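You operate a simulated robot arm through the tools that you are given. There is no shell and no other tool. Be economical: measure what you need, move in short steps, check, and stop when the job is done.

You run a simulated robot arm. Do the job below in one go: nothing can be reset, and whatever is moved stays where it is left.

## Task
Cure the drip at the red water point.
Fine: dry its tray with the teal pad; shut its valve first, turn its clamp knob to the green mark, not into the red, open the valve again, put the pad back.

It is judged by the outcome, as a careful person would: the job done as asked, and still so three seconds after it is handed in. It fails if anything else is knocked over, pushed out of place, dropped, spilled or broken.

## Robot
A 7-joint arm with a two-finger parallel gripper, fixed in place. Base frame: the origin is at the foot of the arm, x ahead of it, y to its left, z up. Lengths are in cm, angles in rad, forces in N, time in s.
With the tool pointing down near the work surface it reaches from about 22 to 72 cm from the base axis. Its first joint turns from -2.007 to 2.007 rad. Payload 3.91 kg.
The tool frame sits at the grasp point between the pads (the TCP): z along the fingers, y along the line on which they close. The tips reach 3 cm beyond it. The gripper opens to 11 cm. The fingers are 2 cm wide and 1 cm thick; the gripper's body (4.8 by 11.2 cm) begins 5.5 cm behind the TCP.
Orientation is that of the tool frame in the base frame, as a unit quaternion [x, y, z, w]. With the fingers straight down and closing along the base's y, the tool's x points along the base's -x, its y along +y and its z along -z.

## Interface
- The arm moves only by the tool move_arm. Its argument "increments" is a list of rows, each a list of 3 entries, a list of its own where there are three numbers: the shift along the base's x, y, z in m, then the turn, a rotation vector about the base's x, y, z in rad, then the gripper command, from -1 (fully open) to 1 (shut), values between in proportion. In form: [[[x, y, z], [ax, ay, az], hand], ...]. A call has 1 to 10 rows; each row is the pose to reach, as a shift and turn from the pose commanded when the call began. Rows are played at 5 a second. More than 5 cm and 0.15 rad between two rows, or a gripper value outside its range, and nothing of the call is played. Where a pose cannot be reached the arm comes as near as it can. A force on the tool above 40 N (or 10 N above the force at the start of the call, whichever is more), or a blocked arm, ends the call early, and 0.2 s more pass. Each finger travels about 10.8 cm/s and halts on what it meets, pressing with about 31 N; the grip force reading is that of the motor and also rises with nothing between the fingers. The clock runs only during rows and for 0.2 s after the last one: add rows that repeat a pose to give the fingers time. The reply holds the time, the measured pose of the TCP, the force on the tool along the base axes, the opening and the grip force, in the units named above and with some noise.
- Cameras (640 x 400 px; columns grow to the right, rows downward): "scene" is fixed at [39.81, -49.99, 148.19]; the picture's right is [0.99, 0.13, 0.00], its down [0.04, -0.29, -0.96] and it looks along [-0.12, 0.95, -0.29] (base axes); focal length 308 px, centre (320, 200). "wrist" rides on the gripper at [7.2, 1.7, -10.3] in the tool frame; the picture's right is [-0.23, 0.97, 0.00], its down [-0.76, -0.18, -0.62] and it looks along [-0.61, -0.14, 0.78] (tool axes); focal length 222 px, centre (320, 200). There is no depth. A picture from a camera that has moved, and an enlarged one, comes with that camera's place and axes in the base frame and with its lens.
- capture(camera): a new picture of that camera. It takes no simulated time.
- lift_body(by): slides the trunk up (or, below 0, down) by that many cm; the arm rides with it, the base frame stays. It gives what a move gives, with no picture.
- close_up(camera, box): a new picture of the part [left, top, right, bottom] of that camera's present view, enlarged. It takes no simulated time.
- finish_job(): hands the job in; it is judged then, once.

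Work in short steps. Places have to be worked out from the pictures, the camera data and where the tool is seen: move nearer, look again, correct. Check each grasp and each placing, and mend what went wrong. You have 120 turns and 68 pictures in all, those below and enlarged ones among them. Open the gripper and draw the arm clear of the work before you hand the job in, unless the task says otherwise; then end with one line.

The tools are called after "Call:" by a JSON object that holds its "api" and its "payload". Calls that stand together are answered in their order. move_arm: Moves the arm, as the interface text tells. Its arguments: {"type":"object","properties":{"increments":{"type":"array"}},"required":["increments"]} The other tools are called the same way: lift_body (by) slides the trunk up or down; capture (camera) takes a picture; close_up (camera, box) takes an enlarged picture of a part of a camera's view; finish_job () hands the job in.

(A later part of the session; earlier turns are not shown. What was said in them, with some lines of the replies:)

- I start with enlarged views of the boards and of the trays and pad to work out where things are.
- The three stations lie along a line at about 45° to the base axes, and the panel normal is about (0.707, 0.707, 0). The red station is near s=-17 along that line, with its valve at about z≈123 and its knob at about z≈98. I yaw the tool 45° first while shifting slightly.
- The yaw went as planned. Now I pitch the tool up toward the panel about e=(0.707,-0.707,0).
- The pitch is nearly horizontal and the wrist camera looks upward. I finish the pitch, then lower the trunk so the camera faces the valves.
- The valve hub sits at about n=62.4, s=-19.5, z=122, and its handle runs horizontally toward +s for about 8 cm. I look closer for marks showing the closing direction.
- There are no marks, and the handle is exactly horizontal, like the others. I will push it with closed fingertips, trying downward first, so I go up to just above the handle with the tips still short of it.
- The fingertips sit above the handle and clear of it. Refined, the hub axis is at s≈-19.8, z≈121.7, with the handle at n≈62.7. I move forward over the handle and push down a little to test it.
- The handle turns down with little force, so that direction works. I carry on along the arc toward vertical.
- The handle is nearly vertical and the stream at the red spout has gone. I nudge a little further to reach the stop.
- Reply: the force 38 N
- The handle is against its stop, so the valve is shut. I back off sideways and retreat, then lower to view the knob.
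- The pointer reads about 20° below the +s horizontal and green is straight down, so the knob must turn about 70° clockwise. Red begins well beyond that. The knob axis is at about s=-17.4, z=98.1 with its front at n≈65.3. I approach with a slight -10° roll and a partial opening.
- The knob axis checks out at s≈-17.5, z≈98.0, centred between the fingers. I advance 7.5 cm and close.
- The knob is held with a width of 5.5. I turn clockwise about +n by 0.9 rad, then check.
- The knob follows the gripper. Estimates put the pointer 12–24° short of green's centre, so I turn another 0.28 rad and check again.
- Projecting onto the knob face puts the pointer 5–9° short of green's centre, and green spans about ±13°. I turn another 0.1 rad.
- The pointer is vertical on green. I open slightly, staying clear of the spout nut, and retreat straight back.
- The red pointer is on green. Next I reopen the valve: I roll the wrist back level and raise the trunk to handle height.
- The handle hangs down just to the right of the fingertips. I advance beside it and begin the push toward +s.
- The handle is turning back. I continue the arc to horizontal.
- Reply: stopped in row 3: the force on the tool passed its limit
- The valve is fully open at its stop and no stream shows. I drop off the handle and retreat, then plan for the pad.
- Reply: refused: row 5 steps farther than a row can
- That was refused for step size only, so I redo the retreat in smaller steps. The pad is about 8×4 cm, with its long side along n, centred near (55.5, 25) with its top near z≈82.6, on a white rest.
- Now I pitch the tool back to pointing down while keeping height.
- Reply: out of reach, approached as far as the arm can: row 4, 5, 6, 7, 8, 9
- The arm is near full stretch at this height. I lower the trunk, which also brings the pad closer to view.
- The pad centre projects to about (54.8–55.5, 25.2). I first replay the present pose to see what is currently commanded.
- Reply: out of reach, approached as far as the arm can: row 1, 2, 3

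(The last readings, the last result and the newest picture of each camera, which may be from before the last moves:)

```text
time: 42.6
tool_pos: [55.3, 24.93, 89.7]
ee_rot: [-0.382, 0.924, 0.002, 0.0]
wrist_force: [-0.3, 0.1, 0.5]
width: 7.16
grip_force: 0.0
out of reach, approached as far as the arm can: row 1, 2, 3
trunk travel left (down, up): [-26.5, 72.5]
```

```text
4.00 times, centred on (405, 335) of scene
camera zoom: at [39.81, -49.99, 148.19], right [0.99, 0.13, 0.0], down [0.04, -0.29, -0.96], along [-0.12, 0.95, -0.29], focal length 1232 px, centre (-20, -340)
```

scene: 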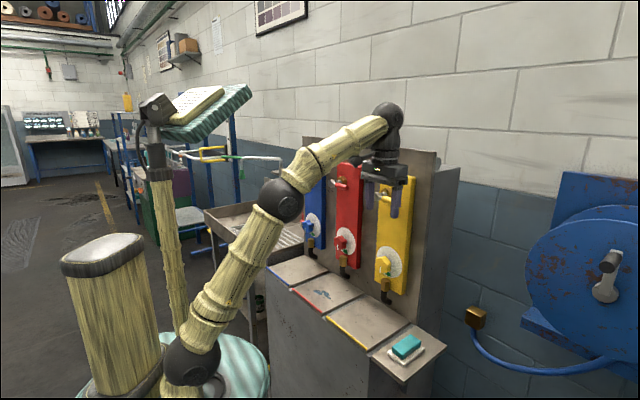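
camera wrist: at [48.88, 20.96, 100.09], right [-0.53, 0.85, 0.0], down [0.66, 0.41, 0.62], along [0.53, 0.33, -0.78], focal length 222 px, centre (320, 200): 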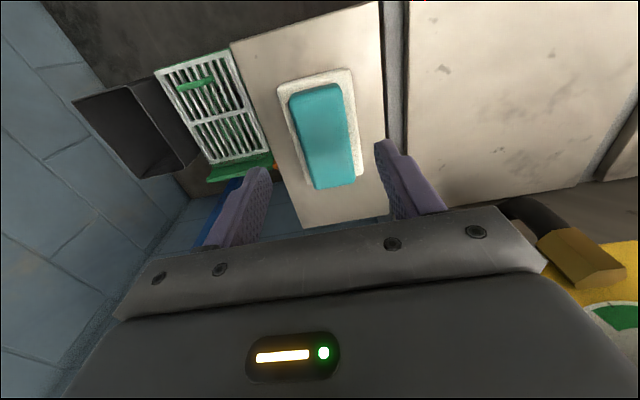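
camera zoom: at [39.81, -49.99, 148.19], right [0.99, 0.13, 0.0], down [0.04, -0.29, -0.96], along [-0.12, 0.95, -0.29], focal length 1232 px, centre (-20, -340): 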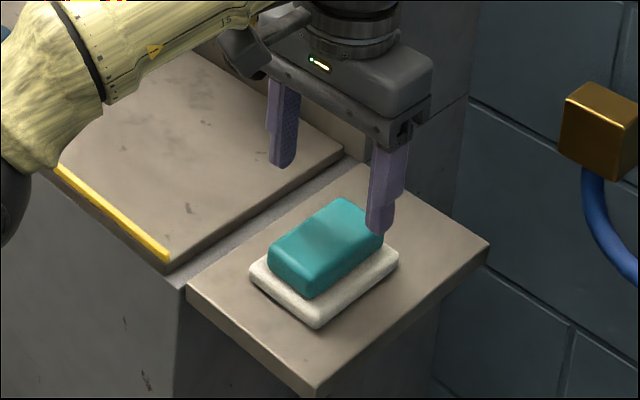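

The pad centre comes out at about (55.3, 25.4), top z≈82.6, aligned with the fingers. I shift slightly, descend to z=84 so the tips stay above the white rest, and close.

Call:
{"api": "move_arm", "payload": {"increments": [[[-0.001, 0.003, -0.02], [0, 0, 0], -0.3], [[-0.001, 0.003, -0.04], [0, 0, 0], -0.3], [[-0.001, 0.003, -0.057], [0, 0, 0], -0.3], [[-0.001, 0.003, -0.057], [0, 0, 0], 0], [[-0.001, 0.003, -0.057], [0, 0, 0], 0.3], [[-0.001, 0.003, -0.057], [0, 0, 0], 0.5], [[-0.001, 0.003, -0.057], [0, 0, 0], 0.5]]}}

Call:
{"api": "capture", "payload": {"camera": "wrist"}}

Call:
{"api": "close_up", "payload": {"camera": "scene", "box": [365, 315, 445, 385]}}

```text
time: 44.2
tool_pos: [55.27, 25.45, 84.04]
ee_rot: [-0.383, 0.924, 0.001, 0.0]
wrist_force: [0.3, 0.0, -0.3]
width: 4.12
grip_force: 31.5
trunk travel left (down, up): [-26.5, 72.5]
```

```text
26 pictures are left
camera wrist: at [48.81, 21.55, 94.39], right [-0.53, 0.85, 0.0], down [0.66, 0.41, 0.62], along [0.53, 0.33, -0.78], focal length 222 px, centre (320, 200)
```

wrist: 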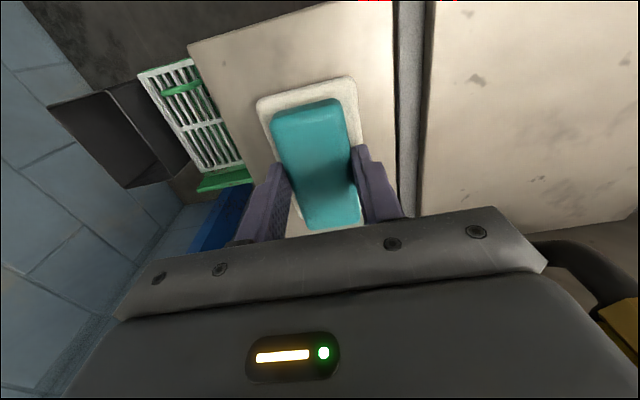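

```text
5.71 times, centred on (405, 350) of scene
camera zoom: at [39.81, -49.99, 148.19], right [0.99, 0.13, 0.0], down [0.04, -0.29, -0.96], along [-0.12, 0.95, -0.29], focal length 1760 px, centre (-166, -657)
```

zoom: 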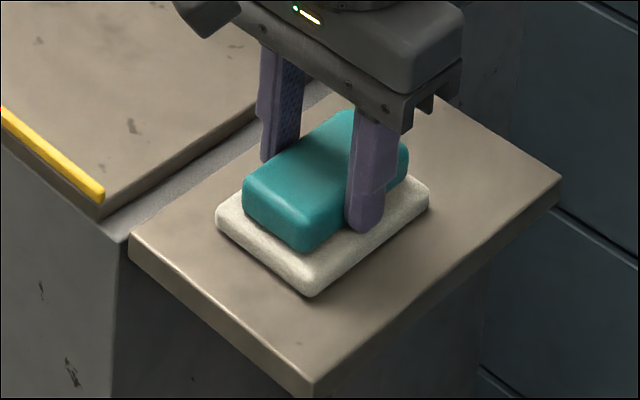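

The pad is held at width 4.1. I lift and check that only the teal pad comes up.

Call:
{"api": "move_arm", "payload": {"increments": [[[0, 0, 0.02], [0, 0, 0], 0.5], [[0, 0, 0.05], [0, 0, 0], 0.5], [[-0.01, 0, 0.08], [0, 0, 0], 0.5], [[-0.02, 0, 0.1], [0, 0, 0], 0.5]]}}

Call:
{"api": "close_up", "payload": {"camera": "scene", "box": [350, 265, 450, 385]}}

```text
time: 45.2
tool_pos: [53.95, 25.11, 91.84]
ee_rot: [-0.382, 0.924, 0.001, 0.002]
wrist_force: [-0.5, -0.1, -0.5]
width: 4.11
grip_force: 31.2
out of reach, approached as far as the arm can: row 3, 4
trunk travel left (down, up): [-26.5, 72.5]
```

```text
3.33 times, centred on (400, 325) of scene
camera zoom: at [39.81, -49.99, 148.19], right [0.99, 0.13, 0.0], down [0.04, -0.29, -0.96], along [-0.12, 0.95, -0.29], focal length 1027 px, centre (53, -217)
```

zoom: 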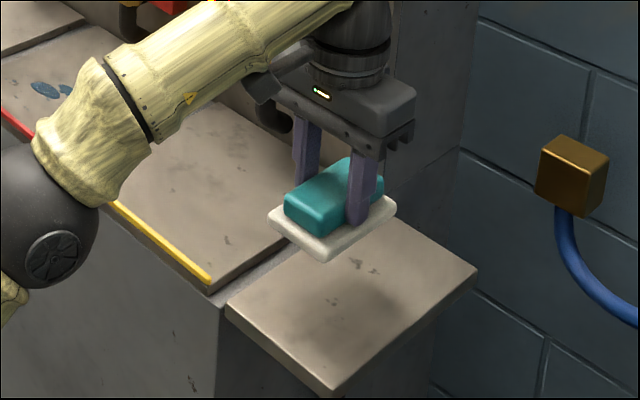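

The white layer comes up as part of the pad, so it is the wiping face. It was resting on the shelf at TCP z=84.04, and I note that spot: (55.27, 25.45). I carry the pad along the trays to above the red one.

Call:
{"api": "move_arm", "payload": {"increments": [[[-0.03, 0.03, 0.0], [0, 0, 0], 0.5], [[-0.06, 0.06, 0.0], [0, 0, 0], 0.5], [[-0.09, 0.09, 0.0], [0, 0, 0], 0.5], [[-0.12, 0.12, 0.0], [0, 0, 0], 0.5], [[-0.15, 0.15, 0.0], [0, 0, 0], 0.5], [[-0.18, 0.18, 0.0], [0, 0, 0], 0.5], [[-0.21, 0.21, 0.0], [0, 0, 0], 0.5], [[-0.24, 0.24, 0.0], [0, 0, 0], 0.5], [[-0.265, 0.265, 0.0], [0, 0, 0], 0.5], [[-0.265, 0.265, 0.0], [0, 0, 0], 0.5]]}}

Call:
{"api": "capture", "payload": {"camera": "wrist"}}

Call:
{"api": "close_up", "payload": {"camera": "scene", "box": [260, 210, 400, 330]}}

```text
time: 47.4
tool_pos: [27.59, 50.41, 91.23]
ee_rot: [-0.382, 0.924, 0.003, 0.001]
wrist_force: [-0.4, 0.0, -1.0]
width: 4.1
grip_force: 31.5
out of reach, approached as far as the arm can: row 8, 9, 10
trunk travel left (down, up): [-26.5, 72.5]
```

```text
23 pictures are left
camera wrist: at [21.23, 46.53, 101.57], right [-0.53, 0.85, 0.0], down [0.66, 0.41, 0.63], along [0.53, 0.33, -0.78], focal length 222 px, centre (320, 200)
```

wrist: 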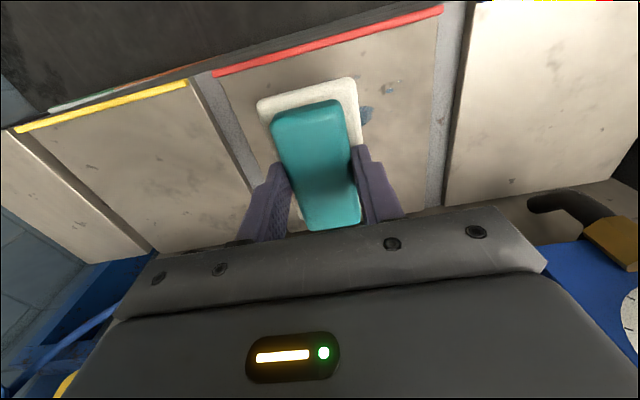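

```text
3.33 times, centred on (330, 270) of scene
camera zoom: at [39.81, -49.99, 148.19], right [0.99, 0.13, 0.0], down [0.04, -0.29, -0.96], along [-0.12, 0.95, -0.29], focal length 1027 px, centre (287, -33)
```

zoom: 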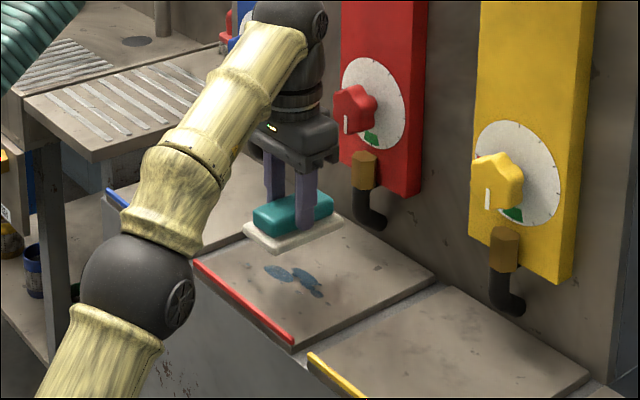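

The arm is at its reach limit with the trunk this low, so I raise the trunk 10 cm for margin. The puddle spans about s -21.5 to -13 and n 54.5 to 59, so I shift to a wiping start at s≈-22, n≈56.8.

Call:
{"api": "lift_body", "payload": {"by": 10}}

Call:
{"api": "move_arm", "payload": {"increments": [[[0, 0, -0.04], [0, 0, 0], 0.5], [[-0.01, 0.02, -0.07], [0, 0, 0], 0.5], [[-0.02, 0.04, -0.1], [0, 0, 0], 0.5], [[-0.0315, 0.0555, -0.12], [0, 0, 0], 0.5], [[-0.0315, 0.0555, -0.14], [0, 0, 0], 0.5], [[-0.0315, 0.0555, -0.155], [0, 0, 0], 0.5], [[-0.0315, 0.0555, -0.155], [0, 0, 0], 0.5]]}}

Call:
{"api": "close_up", "payload": {"camera": "scene", "box": [260, 210, 400, 330]}}

```text
time: 48.7
tool_pos: [27.65, 50.48, 101.21]
ee_rot: [-0.382, 0.924, 0.002, 0.001]
wrist_force: [-0.6, 1.2, -0.5]
width: 4.09
grip_force: 30.7
trunk travel left (down, up): [-36.5, 62.5]
```

```text
time: 50.3
tool_pos: [24.64, 55.95, 85.57]
ee_rot: [-0.381, 0.924, 0.003, 0.001]
wrist_force: [0.1, -0.2, -0.2]
width: 4.11
grip_force: 31.5
trunk travel left (down, up): [-36.5, 62.5]
```

```text
3.33 times, centred on (330, 270) of scene
camera zoom: at [39.81, -49.99, 148.19], right [0.99, 0.13, 0.0], down [0.04, -0.29, -0.96], along [-0.12, 0.95, -0.29], focal length 1027 px, centre (287, -33)
```

zoom: 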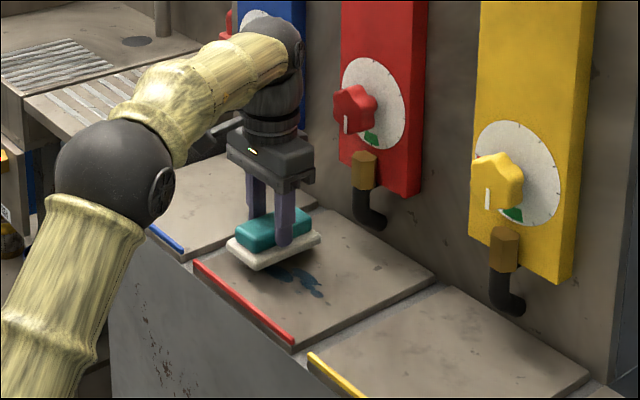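

The pad is just above the tray at TCP z=85.6. I lower in small steps to make contact.

Call:
{"api": "move_arm", "payload": {"increments": [[[0, 0, -0.004], [0, 0, 0], 0.5], [[0, 0, -0.008], [0, 0, 0], 0.5], [[0, 0, -0.012], [0, 0, 0], 0.5], [[0, 0, -0.015], [0, 0, 0], 0.5]]}}

```text
time: 51.3
tool_pos: [24.55, 55.9, 84.24]
ee_rot: [-0.382, 0.924, 0.003, 0.002]
wrist_force: [0.7, 0.8, -0.7]
width: 4.13
grip_force: 31.0
trunk travel left (down, up): [-36.5, 62.5]
```

Call:
{"api": "move_arm", "payload": {"increments": [[[0, 0, -0.002], [0, 0, 0], 0.5], [[0, 0, -0.004], [0, 0, 0], 0.5], [[0, 0, -0.005], [0, 0, 0], 0.5]]}}

```text
time: 52.1
tool_pos: [24.52, 56.03, 84.01]
ee_rot: [-0.382, 0.924, 0.005, 0.004]
wrist_force: [1.5, 5.6, 23.1]
width: 4.14
grip_force: 31.3
trunk travel left (down, up): [-36.5, 62.5]
```

Contact is made at z≈84.0 with 23 N. I ease off slightly and wipe along +s across the puddle.

Call:
{"api": "move_arm", "payload": {"increments": [[[0, 0, 0.0015], [0, 0, 0], 0.5], [[0.01, -0.01, 0.0015], [0, 0, 0], 0.5], [[0.02, -0.02, 0.0015], [0, 0, 0], 0.5], [[0.03, -0.03, 0.0015], [0, 0, 0], 0.5], [[0.04, -0.04, 0.0015], [0, 0, 0], 0.5], [[0.05, -0.05, 0.0015], [0, 0, 0], 0.5], [[0.06, -0.06, 0.0015], [0, 0, 0], 0.5], [[0.07, -0.07, 0.0015], [0, 0, 0], 0.5], [[0.079, -0.079, 0.0015], [0, 0, 0], 0.5]]}}

Call:
{"api": "close_up", "payload": {"camera": "scene", "box": [260, 210, 400, 330]}}

```text
time: 54.1
tool_pos: [32.49, 47.99, 83.97]
ee_rot: [-0.382, 0.924, 0.002, 0.003]
wrist_force: [2.5, 1.7, 16.7]
width: 4.12
grip_force: 30.5
trunk travel left (down, up): [-36.5, 62.5]
```

```text
3.33 times, centred on (330, 270) of scene
camera zoom: at [39.81, -49.99, 148.19], right [0.99, 0.13, 0.0], down [0.04, -0.29, -0.96], along [-0.12, 0.95, -0.29], focal length 1027 px, centre (287, -33)
```

zoom: 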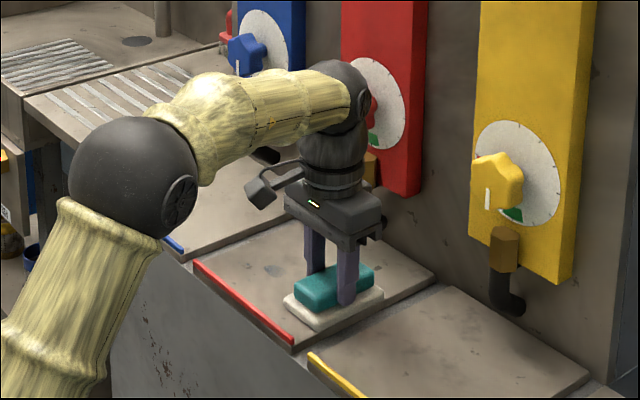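

The puddle is much fainter, with a trace on the far side. I wipe back over it.

Call:
{"api": "move_arm", "payload": {"increments": [[[-0.013, 0.003, 0], [0, 0, 0], 0.5], [[-0.025, 0.015, 0], [0, 0, 0], 0.5], [[-0.035, 0.025, 0], [0, 0, 0], 0.5], [[-0.045, 0.035, 0], [0, 0, 0], 0.5], [[-0.055, 0.045, 0], [0, 0, 0], 0.5], [[-0.065, 0.055, 0], [0, 0, 0], 0.5], [[-0.075, 0.065, 0], [0, 0, 0], 0.5], [[-0.082, 0.072, 0], [0, 0, 0], 0.5], [[-0.087, 0.077, 0], [0, 0, 0], 0.5]]}}

Call:
{"api": "move_arm", "payload": {"increments": [[[0.008, 0.008, 0], [0, 0, 0], 0.5], [[0.018, -0.002, 0], [0, 0, 0], 0.5], [[0.028, -0.012, 0], [0, 0, 0], 0.5], [[0.038, -0.022, 0], [0, 0, 0], 0.5], [[0.048, -0.032, 0], [0, 0, 0], 0.5], [[0.058, -0.042, 0], [0, 0, 0], 0.5], [[0.068, -0.052, 0], [0, 0, 0], 0.5], [[0.078, -0.062, 0], [0, 0, 0], 0.5], [[0.088, -0.072, 0], [0, 0, 0], 0.5]]}}

Call:
{"api": "close_up", "payload": {"camera": "scene", "box": [260, 210, 400, 330]}}

```text
time: 56.1
tool_pos: [23.74, 55.71, 83.78]
ee_rot: [-0.383, 0.924, 0.003, 0.002]
wrist_force: [2.6, -4.2, 15.5]
width: 4.13
grip_force: 30.9
trunk travel left (down, up): [-36.5, 62.5]
```

```text
time: 58.1
tool_pos: [32.5, 48.49, 83.9]
ee_rot: [-0.382, 0.924, 0.003, 0.003]
wrist_force: [0.4, -0.7, 4.1]
width: 4.12
grip_force: 31.4
trunk travel left (down, up): [-36.5, 62.5]
```

```text
3.33 times, centred on (330, 270) of scene
camera zoom: at [39.81, -49.99, 148.19], right [0.99, 0.13, 0.0], down [0.04, -0.29, -0.96], along [-0.12, 0.95, -0.29], focal length 1027 px, centre (287, -33)
```

zoom: 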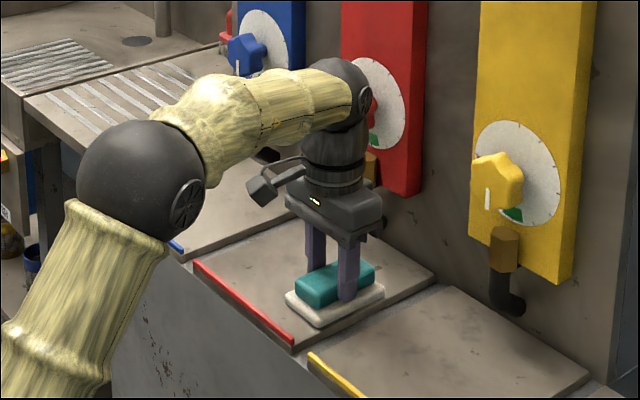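

The tray looks clean from here. I lift the pad and look at the whole tray.

Call:
{"api": "move_arm", "payload": {"increments": [[[0, 0, 0.03], [0, 0, 0], 0.5], [[0.02, -0.02, 0.06], [0, 0, 0], 0.5], [[0.05, -0.05, 0.08], [0, 0, 0], 0.5], [[0.08, -0.08, 0.09], [0, 0, 0], 0.5]]}}

Call:
{"api": "close_up", "payload": {"camera": "scene", "box": [270, 230, 370, 310]}}

Call:
{"api": "capture", "payload": {"camera": "wrist"}}

```text
time: 59.1
tool_pos: [40.52, 40.58, 92.95]
ee_rot: [-0.382, 0.924, 0.002, 0.001]
wrist_force: [-0.2, 0.5, -0.8]
width: 4.12
grip_force: 31.0
trunk travel left (down, up): [-36.5, 62.5]
```

```text
5.00 times, centred on (320, 270) of scene
camera zoom: at [39.81, -49.99, 148.19], right [0.99, 0.13, 0.0], down [0.04, -0.29, -0.96], along [-0.12, 0.95, -0.29], focal length 1540 px, centre (320, -150)
```

zoom: 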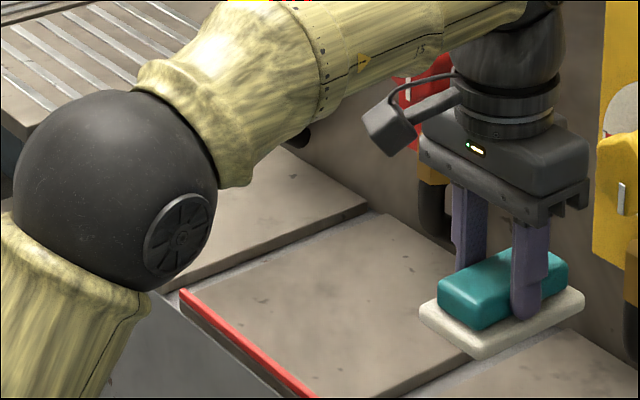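

```text
17 pictures are left
camera wrist: at [34.02, 36.56, 103.15], right [-0.53, 0.85, 0.0], down [0.66, 0.41, 0.63], along [0.53, 0.33, -0.78], focal length 222 px, centre (320, 200)
```

wrist: 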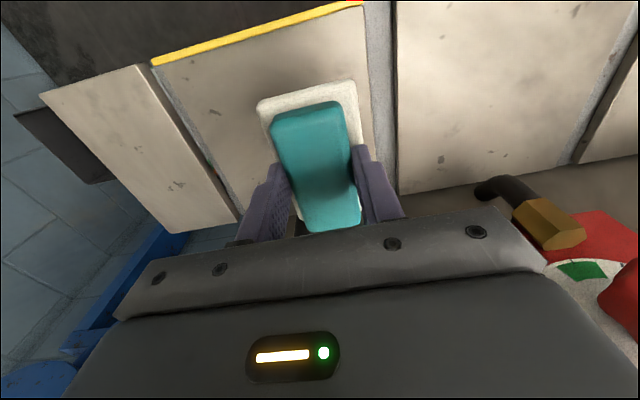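

The red tray is clean and dry. I carry the pad back over its shelf spot.

Call:
{"api": "move_arm", "payload": {"increments": [[[0.03, -0.03, 0], [0, 0, 0], 0.5], [[0.06, -0.06, 0], [0, 0, 0], 0.5], [[0.09, -0.09, 0], [0, 0, 0], 0.5], [[0.12, -0.12, 0], [0, 0, 0], 0.5], [[0.1475, -0.1513, 0], [0, 0, 0], 0.5], [[0.1475, -0.1513, -0.02], [0, 0, 0], 0.5], [[0.1475, -0.1513, -0.04], [0, 0, 0], 0.5], [[0.1475, -0.1513, -0.06], [0, 0, 0], 0.5], [[0.1475, -0.1513, -0.08], [0, 0, 0], 0.5], [[0.1475, -0.1513, -0.08], [0, 0, 0], 0.5]]}}

Call:
{"api": "close_up", "payload": {"camera": "scene", "box": [365, 315, 445, 385]}}

```text
time: 61.3
tool_pos: [55.31, 25.43, 84.91]
ee_rot: [-0.382, 0.924, 0.002, 0.002]
wrist_force: [0.9, 0.6, 0.3]
width: 4.12
grip_force: 30.8
trunk travel left (down, up): [-36.5, 62.5]
```

```text
5.71 times, centred on (405, 350) of scene
camera zoom: at [39.81, -49.99, 148.19], right [0.99, 0.13, 0.0], down [0.04, -0.29, -0.96], along [-0.12, 0.95, -0.29], focal length 1760 px, centre (-166, -657)
```

zoom: 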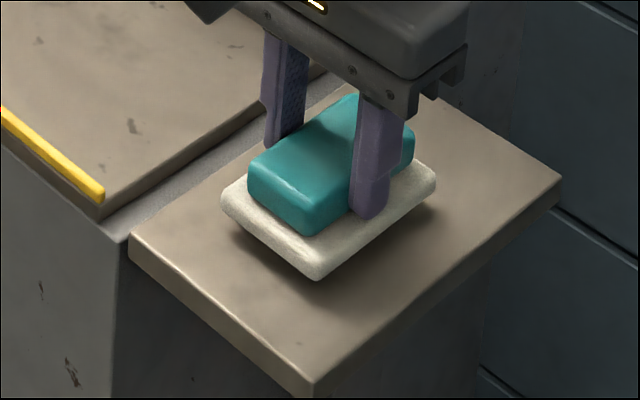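

The pad is right over its spot, about 0.9 cm up. I lower until it rests and then open.

Call:
{"api": "move_arm", "payload": {"increments": [[[0.001, -0.001, -0.004], [0, 0, 0], 0.5], [[0.001, -0.001, -0.007], [0, 0, 0], 0.5], [[0.001, -0.001, -0.0088], [0, 0, 0], 0.5], [[0.001, -0.001, -0.0088], [0, 0, 0], 0.5]]}}

```text
time: 62.3
tool_pos: [55.31, 25.26, 83.98]
ee_rot: [-0.382, 0.924, 0.003, 0.001]
wrist_force: [0.0, -0.8, -0.5]
width: 4.1
grip_force: 30.6
trunk travel left (down, up): [-36.5, 62.5]
```

Call:
{"api": "move_arm", "payload": {"increments": [[[0, 0, -0.001], [0, 0, 0], 0.5], [[0, 0, -0.002], [0, 0, 0], 0.5], [[0, 0, -0.002], [0, 0, 0], 0.2], [[0, 0, -0.002], [0, 0, 0], -0.1], [[0, 0, -0.002], [0, 0, 0], -0.3], [[0, 0, -0.002], [0, 0, 0], -0.3]]}}

Call:
{"api": "move_arm", "payload": {"increments": [[[0, 0, 0.03], [0, 0, 0], -0.3], [[0, 0, 0.06], [0, 0, 0], -0.3], [[-0.02, 0, 0.09], [0, 0, 0], -0.3], [[-0.05, -0.02, 0.12], [0, 0, 0], -0.3], [[-0.08, -0.04, 0.14], [0, 0, 0], -0.3], [[-0.11, -0.06, 0.16], [0, 0, 0], -0.5], [[-0.14, -0.08, 0.18], [0, 0, 0], -1], [[-0.17, -0.1, 0.2], [0, 0, 0], -1]]}}

Call:
{"api": "capture", "payload": {"camera": "scene"}}

Call:
{"api": "close_up", "payload": {"camera": "scene", "box": [365, 315, 445, 385]}}

```text
time: 63.7
tool_pos: [55.42, 25.31, 83.81]
ee_rot: [-0.382, 0.924, 0.002, 0.002]
wrist_force: [-0.1, -0.2, 1.1]
width: 7.15
grip_force: 0.0
trunk travel left (down, up): [-36.5, 62.5]
```

```text
time: 65.5
tool_pos: [38.12, 15.39, 103.72]
ee_rot: [-0.382, 0.924, 0.002, 0.001]
wrist_force: [0.8, 0.0, -0.6]
width: 11.0
grip_force: 0.1
trunk travel left (down, up): [-36.5, 62.5]
```

```text
15 pictures are left
```

scene: 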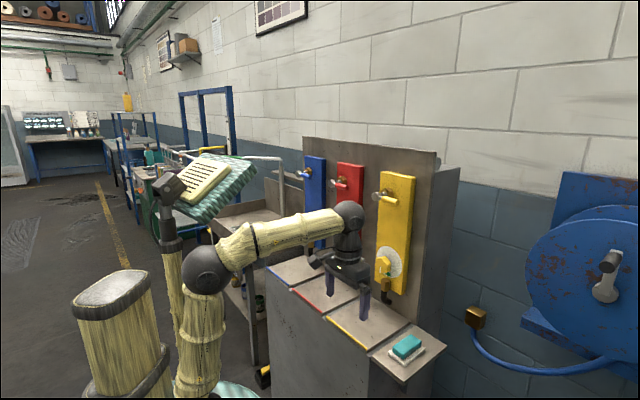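

```text
5.71 times, centred on (405, 350) of scene
camera zoom: at [39.81, -49.99, 148.19], right [0.99, 0.13, 0.0], down [0.04, -0.29, -0.96], along [-0.12, 0.95, -0.29], focal length 1760 px, centre (-166, -657)
```

zoom: 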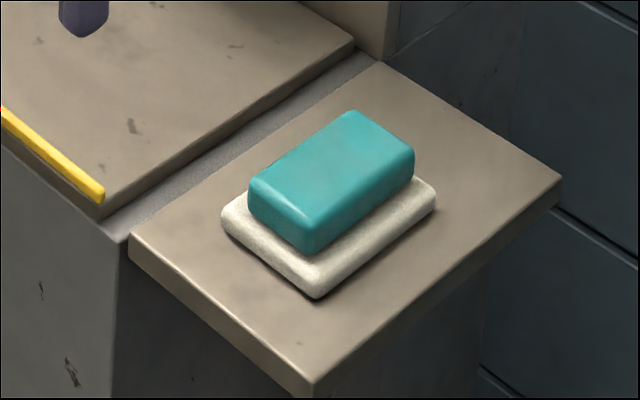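

The pad is back on its spot. I draw the arm further clear and check the red point and tray unobstructed.

Call:
{"api": "move_arm", "payload": {"increments": [[[-0.02, -0.04, 0.01], [0, 0, 0], -1], [[-0.03, -0.08, 0.02], [0, 0, 0], -1], [[-0.03, -0.12, 0.03], [0, 0, 0], -1], [[-0.03, -0.16, 0.04], [0, 0, 0], -1], [[-0.03, -0.2, 0.05], [0, 0, 0], -1], [[-0.03, -0.24, 0.05], [0, 0, 0], -1], [[-0.03, -0.28, 0.05], [0, 0, 0], -1], [[-0.03, -0.28, 0.05], [0, 0, 0], -1]]}}

Call:
{"api": "capture", "payload": {"camera": "scene"}}

Call:
{"api": "close_up", "payload": {"camera": "scene", "box": [280, 160, 400, 310]}}

Call:
{"api": "close_up", "payload": {"camera": "scene", "box": [315, 220, 375, 265]}}

```text
time: 67.3
tool_pos: [35.33, -12.54, 108.65]
ee_rot: [-0.383, 0.924, 0.003, 0.003]
wrist_force: [1.1, -0.9, 1.3]
width: 10.99
grip_force: 0.1
trunk travel left (down, up): [-36.5, 62.5]
```

```text
13 pictures are left
```

scene: 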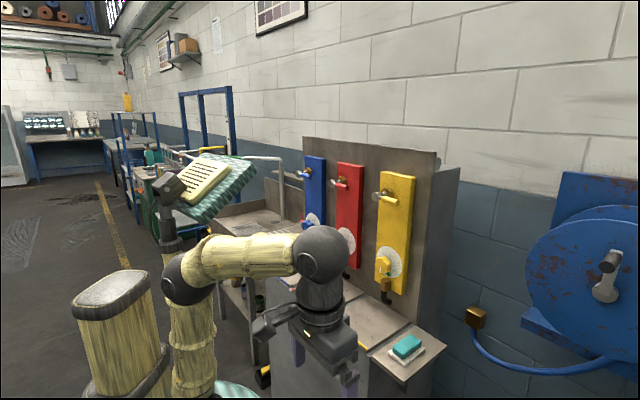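

```text
2.67 times, centred on (340, 235) of scene
camera zoom: at [39.81, -49.99, 148.19], right [0.99, 0.13, 0.0], down [0.04, -0.29, -0.96], along [-0.12, 0.95, -0.29], focal length 821 px, centre (267, 107)
```

zoom: 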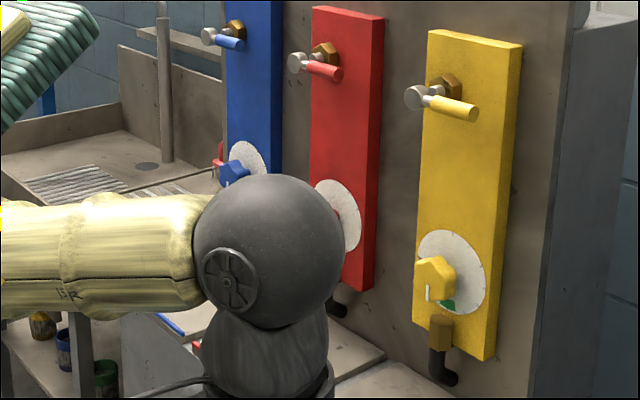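

```text
8.89 times, centred on (345, 242) of scene
camera zoom: at [39.81, -49.99, 148.19], right [0.99, 0.13, 0.0], down [0.04, -0.29, -0.96], along [-0.12, 0.95, -0.29], focal length 2738 px, centre (98, -178)
```

zoom: 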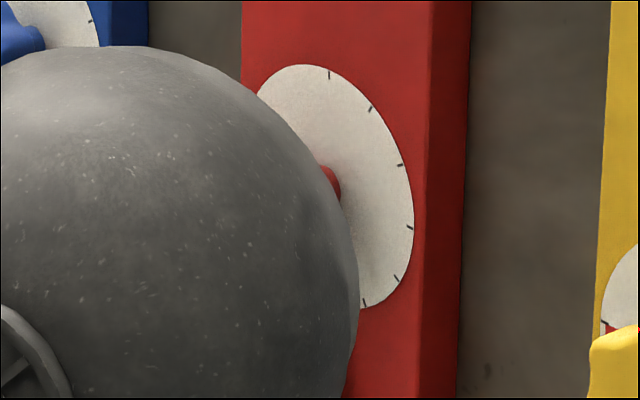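

The arm blocks the view, so I lower the trunk over free floor space to see past it.

Call:
{"api": "lift_body", "payload": {"by": -26}}

Call:
{"api": "close_up", "payload": {"camera": "scene", "box": [260, 160, 420, 320]}}

Call:
{"api": "close_up", "payload": {"camera": "scene", "box": [315, 220, 375, 265]}}

```text
time: 70.0
tool_pos: [35.34, -12.66, 82.64]
ee_rot: [-0.382, 0.924, 0.002, 0.002]
wrist_force: [-0.2, 0.9, -0.3]
width: 11.01
grip_force: 0.0
trunk travel left (down, up): [-10.5, 88.5]
```

```text
2.50 times, centred on (340, 240) of scene
camera zoom: at [39.81, -49.99, 148.19], right [0.99, 0.13, 0.0], down [0.04, -0.29, -0.96], along [-0.12, 0.95, -0.29], focal length 770 px, centre (270, 100)
```

zoom: 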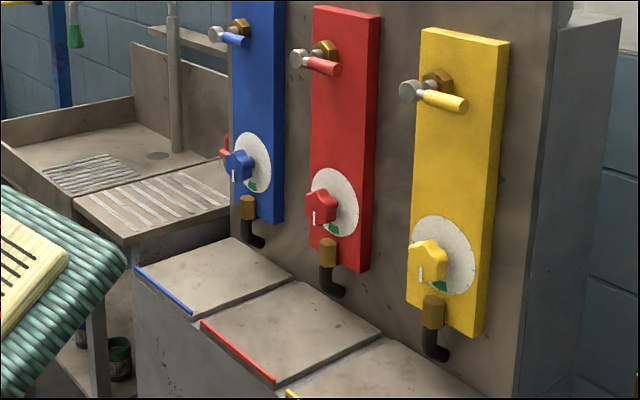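

```text
8.89 times, centred on (345, 242) of scene
camera zoom: at [39.81, -49.99, 148.19], right [0.99, 0.13, 0.0], down [0.04, -0.29, -0.96], along [-0.12, 0.95, -0.29], focal length 2738 px, centre (98, -178)
```

zoom: 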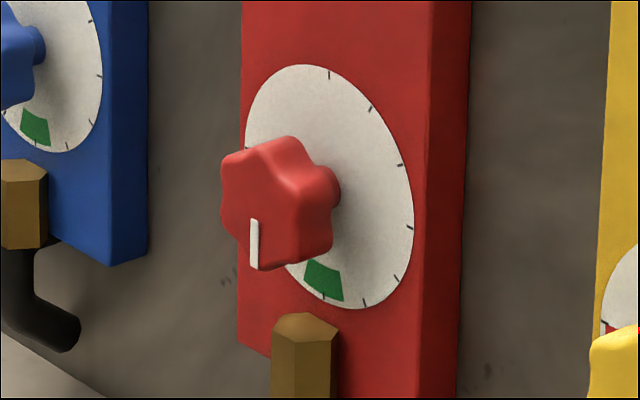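

The red tray is dry and nothing drips with the valve open. The pointer is on green, the pad is back and the arm is clear, so I hand in.

Call:
{"api": "finish_job", "payload": {}}

```text
The job is handed in.
```

The drip at the red water point is cured: I shut its valve, turned the clamp knob to the green mark, reopened the valve, dried the tray, and put the teal pad back in its place.
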